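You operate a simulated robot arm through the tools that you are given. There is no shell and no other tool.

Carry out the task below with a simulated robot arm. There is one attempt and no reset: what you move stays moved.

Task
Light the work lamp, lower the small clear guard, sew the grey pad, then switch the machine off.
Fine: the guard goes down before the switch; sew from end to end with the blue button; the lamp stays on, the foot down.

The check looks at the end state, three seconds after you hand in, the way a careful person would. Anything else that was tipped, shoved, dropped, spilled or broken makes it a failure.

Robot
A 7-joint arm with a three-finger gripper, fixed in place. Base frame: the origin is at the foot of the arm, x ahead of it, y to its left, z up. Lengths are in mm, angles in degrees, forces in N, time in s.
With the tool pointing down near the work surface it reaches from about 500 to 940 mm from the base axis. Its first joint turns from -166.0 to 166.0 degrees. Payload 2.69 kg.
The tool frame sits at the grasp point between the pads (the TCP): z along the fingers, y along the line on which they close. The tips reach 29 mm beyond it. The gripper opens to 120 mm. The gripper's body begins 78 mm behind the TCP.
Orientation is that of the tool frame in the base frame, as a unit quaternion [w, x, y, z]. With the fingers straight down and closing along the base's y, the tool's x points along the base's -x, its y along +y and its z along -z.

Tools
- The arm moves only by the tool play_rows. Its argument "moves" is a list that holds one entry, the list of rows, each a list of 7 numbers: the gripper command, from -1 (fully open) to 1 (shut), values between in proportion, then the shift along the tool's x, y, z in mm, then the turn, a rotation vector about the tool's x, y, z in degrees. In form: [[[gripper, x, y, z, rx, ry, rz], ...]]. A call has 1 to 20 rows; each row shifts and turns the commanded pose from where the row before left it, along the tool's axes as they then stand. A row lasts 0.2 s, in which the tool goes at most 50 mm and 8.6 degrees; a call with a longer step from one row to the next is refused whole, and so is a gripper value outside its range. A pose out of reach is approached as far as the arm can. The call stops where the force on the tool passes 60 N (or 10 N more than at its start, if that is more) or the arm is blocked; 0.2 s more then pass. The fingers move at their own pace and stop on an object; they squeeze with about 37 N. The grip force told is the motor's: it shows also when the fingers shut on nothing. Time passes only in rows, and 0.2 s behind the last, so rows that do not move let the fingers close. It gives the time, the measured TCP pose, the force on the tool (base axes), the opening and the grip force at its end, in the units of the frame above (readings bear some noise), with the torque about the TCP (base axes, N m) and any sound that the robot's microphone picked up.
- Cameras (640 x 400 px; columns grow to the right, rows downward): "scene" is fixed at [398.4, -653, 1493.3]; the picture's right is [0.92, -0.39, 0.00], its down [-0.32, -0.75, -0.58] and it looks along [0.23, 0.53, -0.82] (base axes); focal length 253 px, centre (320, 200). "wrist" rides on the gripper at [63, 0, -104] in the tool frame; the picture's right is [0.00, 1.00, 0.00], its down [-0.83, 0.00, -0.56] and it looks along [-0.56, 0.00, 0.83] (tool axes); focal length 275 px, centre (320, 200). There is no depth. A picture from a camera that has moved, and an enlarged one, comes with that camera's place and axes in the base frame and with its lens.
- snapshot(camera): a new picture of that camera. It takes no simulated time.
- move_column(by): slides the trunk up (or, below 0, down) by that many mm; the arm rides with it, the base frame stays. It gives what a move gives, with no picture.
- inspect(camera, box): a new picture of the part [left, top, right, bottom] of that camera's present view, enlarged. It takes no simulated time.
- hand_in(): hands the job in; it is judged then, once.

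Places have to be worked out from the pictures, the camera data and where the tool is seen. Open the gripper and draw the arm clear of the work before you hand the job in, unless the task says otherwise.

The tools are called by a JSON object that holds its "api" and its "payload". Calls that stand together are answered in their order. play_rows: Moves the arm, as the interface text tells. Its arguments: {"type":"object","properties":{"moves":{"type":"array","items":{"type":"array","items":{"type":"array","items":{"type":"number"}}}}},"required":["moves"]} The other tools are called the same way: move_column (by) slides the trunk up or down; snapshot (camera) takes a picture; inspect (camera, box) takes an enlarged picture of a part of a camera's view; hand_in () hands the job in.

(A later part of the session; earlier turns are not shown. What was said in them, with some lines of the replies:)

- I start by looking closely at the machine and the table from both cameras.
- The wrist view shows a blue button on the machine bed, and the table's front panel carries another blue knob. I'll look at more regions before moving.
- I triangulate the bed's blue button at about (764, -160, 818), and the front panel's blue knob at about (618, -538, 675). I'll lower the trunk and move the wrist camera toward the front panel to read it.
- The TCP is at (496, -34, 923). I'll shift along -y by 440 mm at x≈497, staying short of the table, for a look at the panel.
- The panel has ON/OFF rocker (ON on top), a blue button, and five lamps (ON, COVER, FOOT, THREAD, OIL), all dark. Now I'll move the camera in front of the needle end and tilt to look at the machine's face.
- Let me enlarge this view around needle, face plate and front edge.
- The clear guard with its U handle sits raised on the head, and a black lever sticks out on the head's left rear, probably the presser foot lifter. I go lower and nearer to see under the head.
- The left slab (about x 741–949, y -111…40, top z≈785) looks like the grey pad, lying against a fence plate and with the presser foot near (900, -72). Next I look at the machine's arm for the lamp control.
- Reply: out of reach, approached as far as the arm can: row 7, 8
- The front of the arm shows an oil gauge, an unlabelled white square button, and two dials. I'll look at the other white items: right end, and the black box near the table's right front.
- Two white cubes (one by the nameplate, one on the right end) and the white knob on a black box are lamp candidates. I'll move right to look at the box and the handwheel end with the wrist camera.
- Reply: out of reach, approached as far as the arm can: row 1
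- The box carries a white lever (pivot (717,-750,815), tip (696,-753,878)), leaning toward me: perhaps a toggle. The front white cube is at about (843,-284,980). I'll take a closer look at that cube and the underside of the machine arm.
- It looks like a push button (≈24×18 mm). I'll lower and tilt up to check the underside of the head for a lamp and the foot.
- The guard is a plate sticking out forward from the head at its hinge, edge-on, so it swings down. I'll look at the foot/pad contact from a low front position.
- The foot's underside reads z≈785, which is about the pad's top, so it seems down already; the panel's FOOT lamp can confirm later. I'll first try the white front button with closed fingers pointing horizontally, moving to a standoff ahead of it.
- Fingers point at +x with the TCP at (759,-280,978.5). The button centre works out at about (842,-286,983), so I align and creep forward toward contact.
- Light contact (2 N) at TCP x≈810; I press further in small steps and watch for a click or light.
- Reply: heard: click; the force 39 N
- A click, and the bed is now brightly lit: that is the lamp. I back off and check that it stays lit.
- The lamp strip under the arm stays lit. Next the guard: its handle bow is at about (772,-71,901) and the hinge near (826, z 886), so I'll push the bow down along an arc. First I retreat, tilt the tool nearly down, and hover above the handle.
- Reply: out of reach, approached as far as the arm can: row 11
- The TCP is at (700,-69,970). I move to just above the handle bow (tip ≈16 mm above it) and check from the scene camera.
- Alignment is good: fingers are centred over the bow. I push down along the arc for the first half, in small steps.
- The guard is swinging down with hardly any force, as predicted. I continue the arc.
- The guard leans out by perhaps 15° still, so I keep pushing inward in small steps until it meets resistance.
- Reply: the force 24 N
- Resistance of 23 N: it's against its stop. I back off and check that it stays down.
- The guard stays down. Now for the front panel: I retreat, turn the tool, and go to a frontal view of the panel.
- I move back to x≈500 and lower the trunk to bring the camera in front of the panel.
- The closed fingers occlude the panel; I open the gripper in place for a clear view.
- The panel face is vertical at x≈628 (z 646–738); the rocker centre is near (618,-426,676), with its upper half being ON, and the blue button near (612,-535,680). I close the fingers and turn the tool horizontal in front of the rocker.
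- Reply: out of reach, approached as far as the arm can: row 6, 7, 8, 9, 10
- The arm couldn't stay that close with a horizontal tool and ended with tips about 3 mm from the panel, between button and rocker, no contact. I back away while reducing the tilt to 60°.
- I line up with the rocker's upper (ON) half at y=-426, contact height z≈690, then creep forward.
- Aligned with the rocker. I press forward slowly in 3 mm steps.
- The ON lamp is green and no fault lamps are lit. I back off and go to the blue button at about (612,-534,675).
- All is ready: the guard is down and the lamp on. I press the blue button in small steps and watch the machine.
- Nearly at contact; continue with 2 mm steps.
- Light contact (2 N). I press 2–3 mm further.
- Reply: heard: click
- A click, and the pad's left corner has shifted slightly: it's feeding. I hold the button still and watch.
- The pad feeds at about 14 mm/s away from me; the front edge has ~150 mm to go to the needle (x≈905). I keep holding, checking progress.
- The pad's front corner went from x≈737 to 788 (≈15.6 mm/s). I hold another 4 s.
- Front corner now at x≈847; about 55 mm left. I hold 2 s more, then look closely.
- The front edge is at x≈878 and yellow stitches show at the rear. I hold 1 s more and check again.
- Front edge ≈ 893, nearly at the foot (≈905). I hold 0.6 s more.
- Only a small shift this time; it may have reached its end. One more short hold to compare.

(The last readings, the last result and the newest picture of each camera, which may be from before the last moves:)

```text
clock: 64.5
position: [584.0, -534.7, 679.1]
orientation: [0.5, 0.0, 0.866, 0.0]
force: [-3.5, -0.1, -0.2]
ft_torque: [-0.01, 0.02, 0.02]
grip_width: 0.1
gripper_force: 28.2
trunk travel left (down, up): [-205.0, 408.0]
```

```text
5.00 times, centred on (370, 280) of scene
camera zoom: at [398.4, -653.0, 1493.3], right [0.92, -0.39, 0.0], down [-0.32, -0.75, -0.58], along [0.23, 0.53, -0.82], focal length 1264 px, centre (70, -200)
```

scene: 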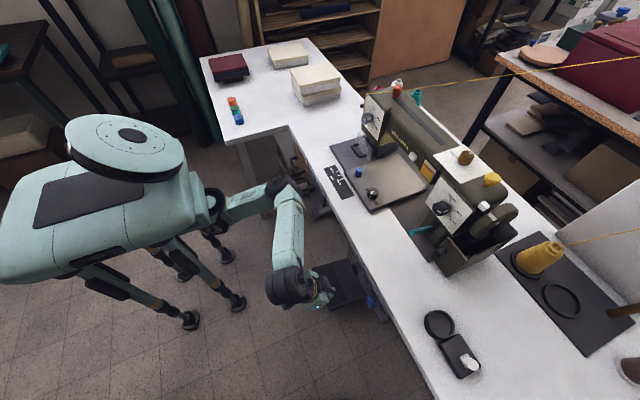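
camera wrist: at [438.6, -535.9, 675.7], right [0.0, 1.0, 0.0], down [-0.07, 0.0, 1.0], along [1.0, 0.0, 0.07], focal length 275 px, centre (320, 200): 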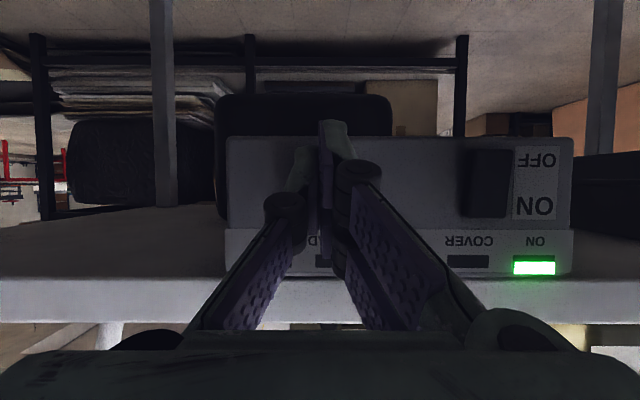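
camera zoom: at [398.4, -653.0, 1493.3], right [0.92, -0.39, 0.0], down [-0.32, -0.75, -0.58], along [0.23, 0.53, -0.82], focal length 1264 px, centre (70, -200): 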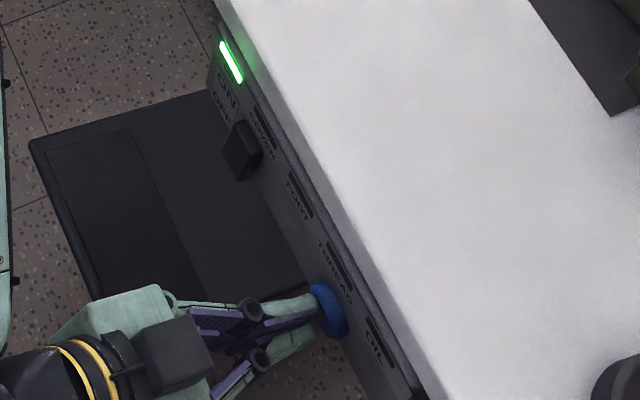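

Let me zoom tightly on the pad's corner and do one more short hold to see whether it's really moving.

{"api": "inspect", "payload": {"camera": "scene", "box": [350, 128, 382, 148]}}

{"api": "play_rows", "payload": {"moves": [[[1, 0, 0, 0, 0, 0, 0], [1, 0, 0, 0, 0, 0, 0]]]}}

{"api": "inspect", "payload": {"camera": "scene", "box": [350, 128, 382, 148]}}

```text
16.00 times, centred on (366, 138) of scene
camera zoom: at [398.4, -653.0, 1493.3], right [0.92, -0.39, 0.0], down [-0.32, -0.75, -0.58], along [0.23, 0.53, -0.82], focal length 4044 px, centre (-416, 1192)
```

zoom: 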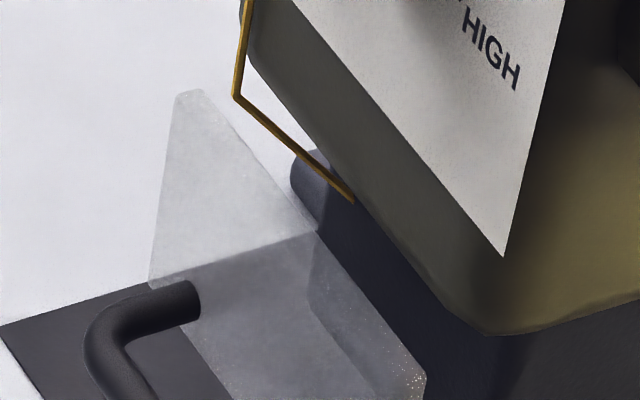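

```text
clock: 65.1
position: [582.1, -535.4, 681.1]
orientation: [0.5, 0.001, 0.866, -0.001]
force: [-3.0, -0.1, -0.1]
ft_torque: [-0.03, -0.03, 0.03]
grip_width: 0.0
gripper_force: 29.0
trunk travel left (down, up): [-205.0, 408.0]
```

```text
16.00 times, centred on (366, 138) of scene
camera zoom: at [398.4, -653.0, 1493.3], right [0.92, -0.39, 0.0], down [-0.32, -0.75, -0.58], along [0.23, 0.53, -0.82], focal length 4044 px, centre (-416, 1192)
```

zoom: 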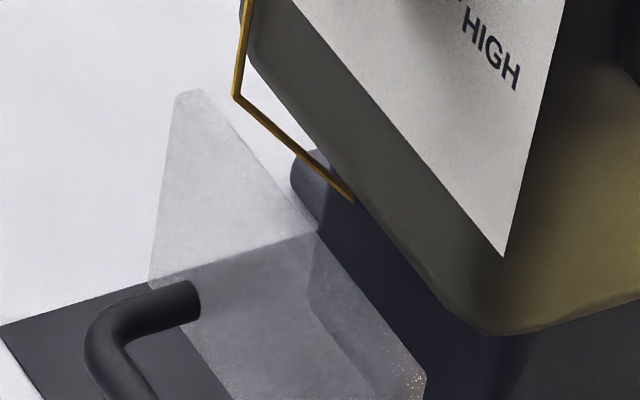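

The pad has stopped: the seam is done. I release the button and go to the rocker's lower (OFF) half.

{"api": "play_rows", "payload": {"moves": [[[1, 5, 0, -8.7, 0, 0, 0], [1, 10, 0, -17.3, 0, 0, 0], [1, 9, 36, 5.2, 0, 0, 0], [1, 0, 36, 0, 0, 0, 0], [1, 0, 36, 0, 0, 0, 0], [1, 0, 0, 0, 0, 0, 0]]]}}

{"api": "inspect", "payload": {"camera": "scene", "box": [310, 230, 410, 300]}}

{"api": "inspect", "payload": {"camera": "wrist", "box": [40, 80, 440, 280]}}

{"api": "inspect", "payload": {"camera": "scene", "box": [310, 80, 430, 220]}}

```text
clock: 66.5
position: [552.3, -425.8, 668.9]
orientation: [0.5, -0.001, 0.866, 0.0]
force: [-0.1, -0.1, 0.9]
ft_torque: [-0.01, 0.01, 0.02]
grip_width: 0.0
gripper_force: 28.8
trunk travel left (down, up): [-205.0, 408.0]
```

```text
5.71 times, centred on (360, 265) of scene
camera zoom: at [398.4, -653.0, 1493.3], right [0.92, -0.39, 0.0], down [-0.32, -0.75, -0.58], along [0.23, 0.53, -0.82], focal length 1444 px, centre (91, -171)
```

zoom: 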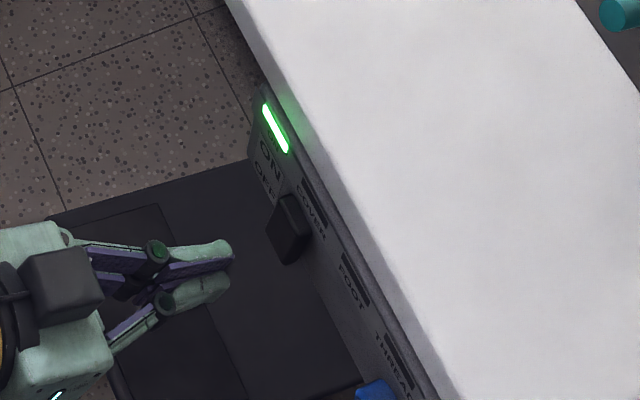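

```text
1.60 times, centred on (240, 180) of wrist
camera zoom: at [431.0, -427.4, 665.2], right [0.0, 1.0, 0.0], down [-0.07, 0.0, 1.0], along [1.0, 0.0, 0.07], focal length 440 px, centre (448, 232)
```

zoom: 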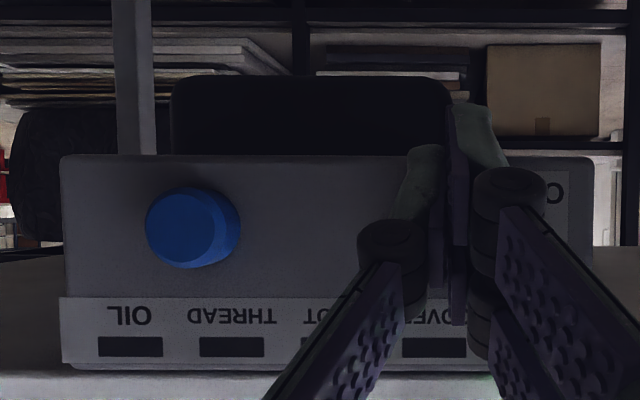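

```text
2.86 times, centred on (370, 150) of scene
camera zoom: at [398.4, -653.0, 1493.3], right [0.92, -0.39, 0.0], down [-0.32, -0.75, -0.58], along [0.23, 0.53, -0.82], focal length 722 px, centre (177, 343)
```

zoom: 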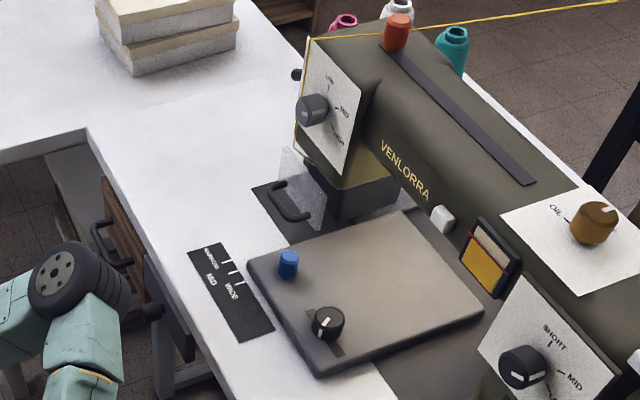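

The rocker's lower half now stands out. I approach and press OFF.

{"api": "play_rows", "payload": {"moves": [[[1, -5, 0, 8.7, 0, 0, 0], [1, -5, 0, 8.7, 0, 0, 0], [1, -1.5, 0, 2.6, 0, 0, 0], [1, -1.5, 0, 2.6, 0, 0, 0], [1, -1.5, 0, 2.6, 0, 0, 0], [1, 0, 0, 0, 0, 0, 0]]]}}

{"api": "inspect", "payload": {"camera": "scene", "box": [310, 230, 410, 300]}}

```text
clock: 67.9
position: [580.9, -425.9, 669.6]
orientation: [0.499, 0.002, 0.867, 0.0]
force: [-25.4, 7.9, -3.7]
ft_torque: [-0.02, -0.04, 0.34]
grip_width: 0.1
gripper_force: 28.7
trunk travel left (down, up): [-205.0, 408.0]
```

```text
5.71 times, centred on (360, 265) of scene
camera zoom: at [398.4, -653.0, 1493.3], right [0.92, -0.39, 0.0], down [-0.32, -0.75, -0.58], along [0.23, 0.53, -0.82], focal length 1444 px, centre (91, -171)
```

zoom: 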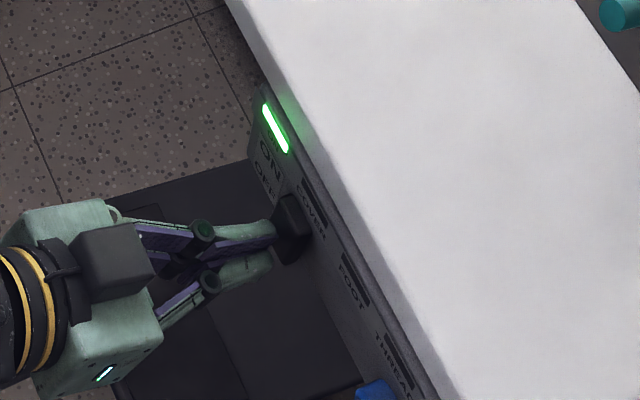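

25 N but it hasn't flipped; I'm probably close to its pivot. I back off 6 mm, drop 8 mm and press again.

{"api": "play_rows", "payload": {"moves": [[[1, 4, 0, -6.9, 0, 0, 0], [1, 6.9, 0, 4, 0, 0, 0], [1, -2, 0, 3.5, 0, 0, 0], [1, -1.5, 0, 2.6, 0, 0, 0], [1, -1.5, 0, 2.6, 0, 0, 0], [1, 0, 0, 0, 0, 0, 0]]]}}

{"api": "inspect", "payload": {"camera": "scene", "box": [310, 230, 410, 300]}}

```text
clock: 69.3
position: [582.2, -425.4, 661.2]
orientation: [0.499, 0.002, 0.866, 0.0]
force: [-33.3, 9.8, -7.6]
ft_torque: [-0.05, 0.0, 0.43]
grip_width: 0.0
gripper_force: 28.8
trunk travel left (down, up): [-205.0, 408.0]
```

```text
5.71 times, centred on (360, 265) of scene
camera zoom: at [398.4, -653.0, 1493.3], right [0.92, -0.39, 0.0], down [-0.32, -0.75, -0.58], along [0.23, 0.53, -0.82], focal length 1444 px, centre (91, -171)
```

zoom: 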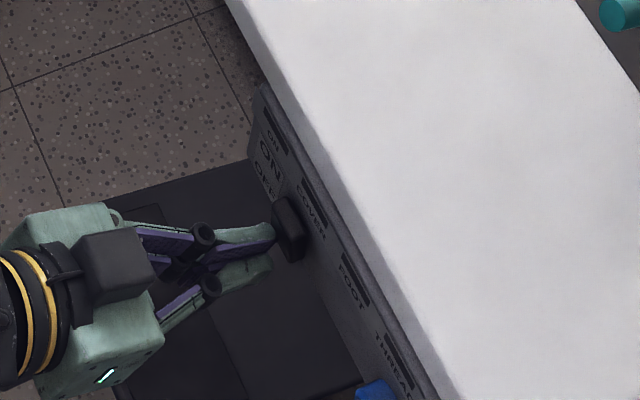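

The ON light is out: the machine is off. I back off and check the rocker, lamp and guard.

{"api": "play_rows", "payload": {"moves": [[[1, 3, 0, -5.2, 0, 0, 0], [1, 15, 0, -26, 0, 0, 0], [1, 0, 0, 0, 0, 8, 0], [1, 0, 0, 0, 0, 8, 0], [1, 0, 0, -20, 0, 8, 0], [1, 15, 0, -20, 0, 0, 0], [1, 15, 0, -20, 0, 0, 0], [1, 0, 0, 0, 0, 0, 0]]]}}

{"api": "snapshot", "payload": {"camera": "scene"}}

{"api": "inspect", "payload": {"camera": "scene", "box": [310, 230, 410, 300]}}

{"api": "inspect", "payload": {"camera": "scene", "box": [310, 80, 430, 220]}}

```text
clock: 71.1
position: [486.7, -427.2, 691.1]
orientation: [0.308, 0.0, 0.951, 0.0]
force: [-0.6, 0.3, 0.7]
ft_torque: [0.01, 0.02, -0.04]
grip_width: 0.0
gripper_force: 29.0
trunk travel left (down, up): [-205.0, 408.0]
```

```text
taken
```

scene: 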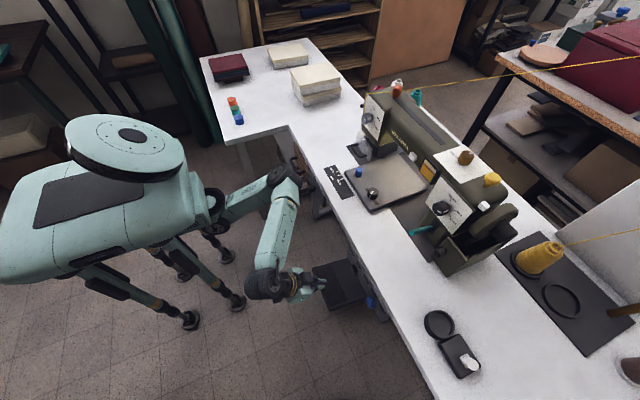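

```text
5.71 times, centred on (360, 265) of scene
camera zoom: at [398.4, -653.0, 1493.3], right [0.92, -0.39, 0.0], down [-0.32, -0.75, -0.58], along [0.23, 0.53, -0.82], focal length 1444 px, centre (91, -171)
```

zoom: 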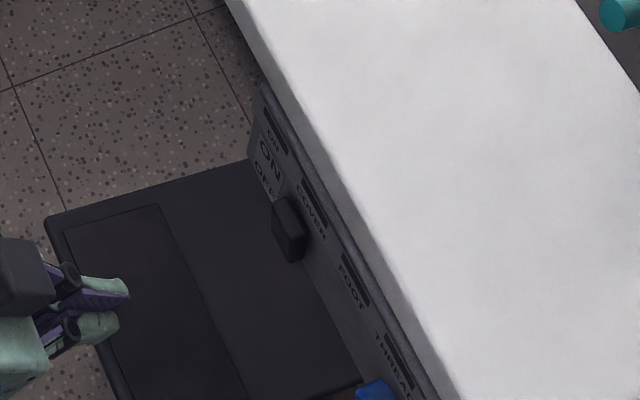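

```text
2.86 times, centred on (370, 150) of scene
camera zoom: at [398.4, -653.0, 1493.3], right [0.92, -0.39, 0.0], down [-0.32, -0.75, -0.58], along [0.23, 0.53, -0.82], focal length 722 px, centre (177, 343)
```

zoom: 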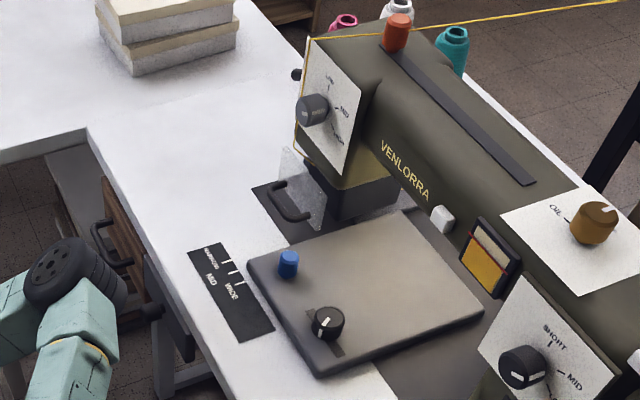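

The machine is off, the lamp lit and the guard down. I'd like to verify the seam, so I raise the trunk and bring the wrist camera round to the left of the head.

{"api": "move_column", "payload": {"by": 270}}

{"api": "play_rows", "payload": {"moves": [[[-1, 0, 44, 0, 0, 0, 0], [-1, 0, 44, 0, 0, 0, 0], [-1, 0, 44, 0, 0, 0, 0], [-1, 0, 44, 0, 0, 0, 0], [-1, 0, 44, 0, 0, 0, 0], [-1, 0, 44, 0, 0, 0, 0], [-1, 0, 44, 0, 0, 0, 0], [-1, 0, 44, 0, 0, 0, 0], [-1, 0, 44, 0, 0, 0, 0], [-1, 0, 44, 0, 0, 0, 0], [-1, 0, 44, 0, 0, 0, 0], [-1, 0, 44, 0, 0, 0, 0], [-1, 0, 44, 0, 0, 0, 0], [-1, 0, 44, 0, 0, 0, 0], [-1, 0, 0, 0, 0, 0, 0]]]}}

{"api": "snapshot", "payload": {"camera": "wrist"}}

```text
clock: 73.8
position: [486.2, -426.9, 959.3]
orientation: [0.309, 0.0, 0.951, 0.0]
force: [-0.1, 0.3, 0.0]
ft_torque: [0.0, -0.03, 0.01]
grip_width: 0.0
gripper_force: 28.7
trunk travel left (down, up): [-475.0, 138.0]
```

```text
clock: 77.0
position: [485.7, 189.7, 959.7]
orientation: [0.31, 0.001, 0.951, 0.0]
force: [0.4, 0.5, -0.2]
ft_torque: [-0.02, 0.0, 0.0]
grip_width: 120.0
gripper_force: 0.0
trunk travel left (down, up): [-475.0, 138.0]
```

```text
taken
camera wrist: at [374.4, 189.5, 1006.7], right [0.0, 1.0, 0.0], down [0.35, 0.0, 0.94], along [0.94, 0.0, -0.35], focal length 275 px, centre (320, 200)
```

wrist: 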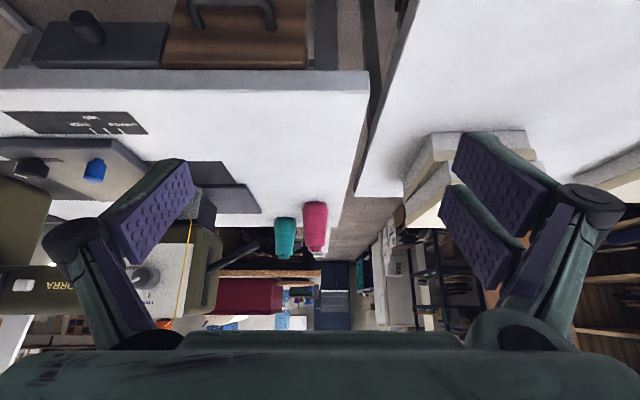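

The pad's end is visible past the head. I move the camera forward and yaw it to the right for a closer view of the seam.

{"api": "play_rows", "payload": {"moves": [[[-1, -40.3, 0, 19.4, 0, 0, 0], [-1, -40.3, 0, 19.4, 0, 0, 0], [-1, -40.3, 0, 19.4, 0, 0, 0], [-1, -40.3, 0, 19.4, 0, 0, 0], [-1, 0, 0, 0, 4.4, 0, 6.1], [-1, 0, 0, 0, 4.4, 0, 6.1], [-1, 0, 0, 0, 4.4, 0, 6.1], [-1, 0, 0, 0, 4.4, 0, 6.1], [-1, 0, 0, 0, 0, 0, 0]]]}}

{"api": "snapshot", "payload": {"camera": "wrist"}}

```text
clock: 79.0
position: [653.3, 186.7, 984.5]
orientation: [0.3, 0.21, 0.928, -0.07]
force: [1.6, 0.1, 0.0]
ft_torque: [-0.02, 0.02, 0.03]
grip_width: 120.0
gripper_force: 0.1
out of reach, approached as far as the arm can: row 8
trunk travel left (down, up): [-475.0, 138.0]
```

```text
taken
camera wrist: at [551.7, 234.8, 1030.9], right [0.43, 0.9, -0.01], down [0.32, -0.14, 0.94], along [0.85, -0.4, -0.35], focal length 275 px, centre (320, 200)
```

wrist: 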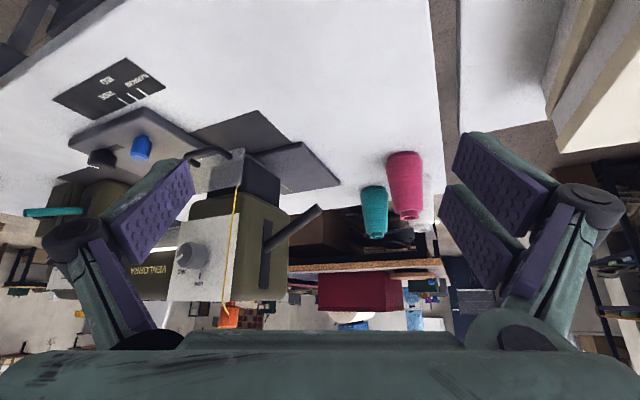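

{"api": "inspect", "payload": {"camera": "wrist", "box": [180, 90, 360, 220]}}

{"api": "inspect", "payload": {"camera": "wrist", "box": [240, 130, 350, 200]}}

```text
3.08 times, centred on (270, 155) of wrist
camera zoom: at [551.7, 234.8, 1030.9], right [0.43, 0.9, -0.01], down [0.32, -0.14, 0.94], along [0.85, -0.4, -0.35], focal length 847 px, centre (474, 338)
```

zoom: 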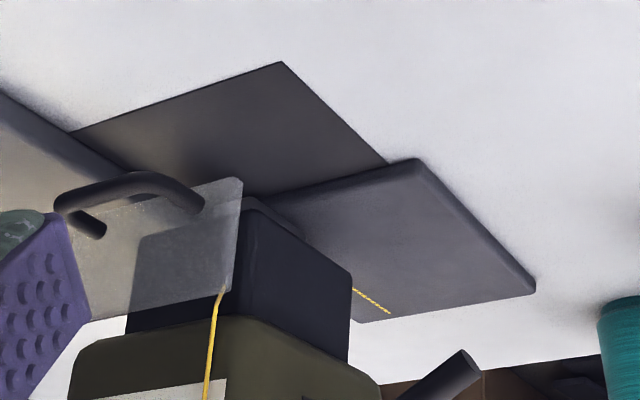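

```text
5.71 times, centred on (295, 165) of wrist
camera zoom: at [551.7, 234.8, 1030.9], right [0.43, 0.9, -0.01], down [0.32, -0.14, 0.94], along [0.85, -0.4, -0.35], focal length 1573 px, centre (463, 400)
```

zoom: 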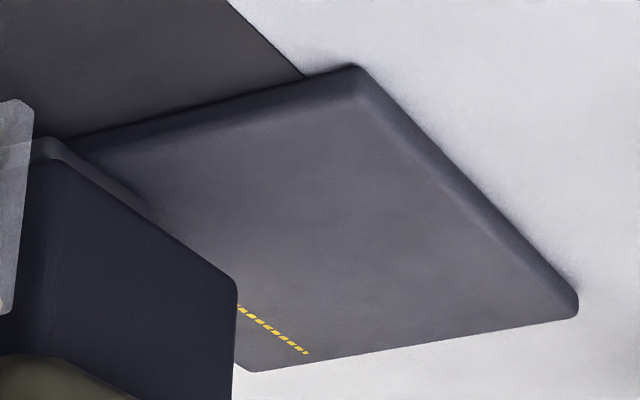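

The yellow seam runs on the pad from its far edge, and nothing else is disturbed. I draw the open gripper back clear of the work.

{"api": "play_rows", "payload": {"moves": [[[-1, 0, 0, 0, -4.4, 0, -6.1], [-1, 0, 0, 0, -4.4, 0, -6.1], [-1, 0, 0, 0, -4.4, 0, -6.1], [-1, 40.3, 0, -19.4, 0, 0, 0], [-1, 40.3, 0, -19.4, 0, 0, 0], [-1, 40.3, -20, -19.4, 0, 0, 0], [-1, 0, -40, 0, 0, 0, 0], [-1, 0, -40, 0, 0, 0, 0], [-1, 0, -40, 0, 0, 0, 0], [-1, 0, 0, 0, 0, 0, 0]]]}}

{"api": "snapshot", "payload": {"camera": "scene"}}

{"api": "inspect", "payload": {"camera": "scene", "box": [300, 80, 420, 190]}}

{"api": "inspect", "payload": {"camera": "scene", "box": [310, 230, 410, 320]}}

```text
clock: 81.2
position: [514.9, 50.6, 963.0]
orientation: [0.308, 0.023, 0.951, -0.009]
force: [0.3, 0.4, -0.7]
ft_torque: [0.0, 0.03, 0.02]
grip_width: 119.8
gripper_force: 0.0
trunk travel left (down, up): [-475.0, 138.0]
```

```text
taken
```

scene: 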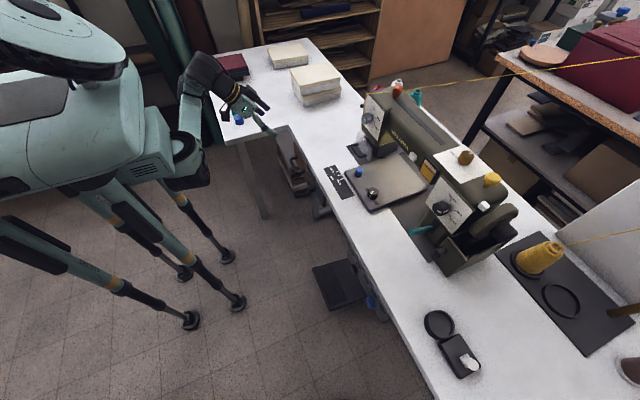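

```text
3.64 times, centred on (360, 135) of scene
camera zoom: at [398.4, -653.0, 1493.3], right [0.92, -0.39, 0.0], down [-0.32, -0.75, -0.58], along [0.23, 0.53, -0.82], focal length 919 px, centre (174, 436)
```

zoom: 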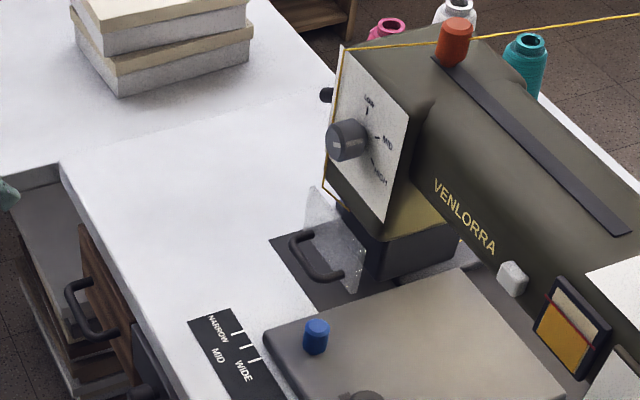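

```text
4.44 times, centred on (360, 275) of scene
camera zoom: at [398.4, -653.0, 1493.3], right [0.92, -0.39, 0.0], down [-0.32, -0.75, -0.58], along [0.23, 0.53, -0.82], focal length 1124 px, centre (142, -133)
```

zoom: 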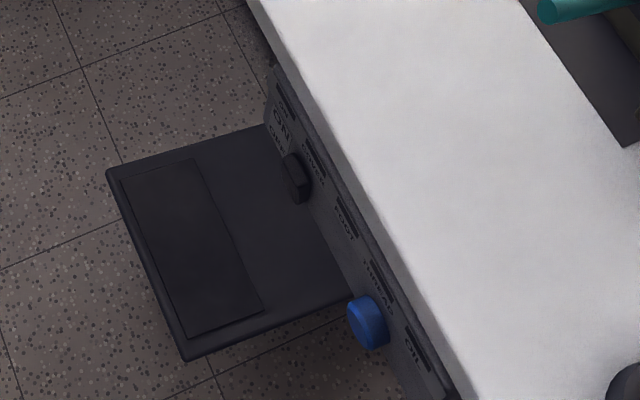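

The lamp is lit, the guard is down, the pad is sewn and the machine is off. The arm is clear and the gripper open, so I hand in.

{"api": "hand_in", "payload": {}}

```text
The job is handed in.
```

The job is handed in: the lamp is on, the guard is down, the pad is sewn and the machine is off.

- **Lamp:** I pressed the white button on the front of the machine arm. The light strip underneath came on and was still lit at the end.
- **Guard:** I swung it down to its stop before touching the power switch, and it stayed down.
- **Sewing:** I held the blue button on the front panel until the pad stopped moving on its own. Yellow stitching starts close to the pad's far edge. I couldn't see the other end of the seam because the head hides it, so I'm relying on the pad having stopped there.
- **Foot:** It appeared to be resting on the pad, and its warning light stayed dark while the machine was on. I never touched its lever.
- **Switching off:** The first push on the OFF side didn't flip the switch. A second push slightly lower did, and the ON light went out.

In the final pictures nothing else looked tipped or moved. The arm is drawn back from the work with the gripper open.
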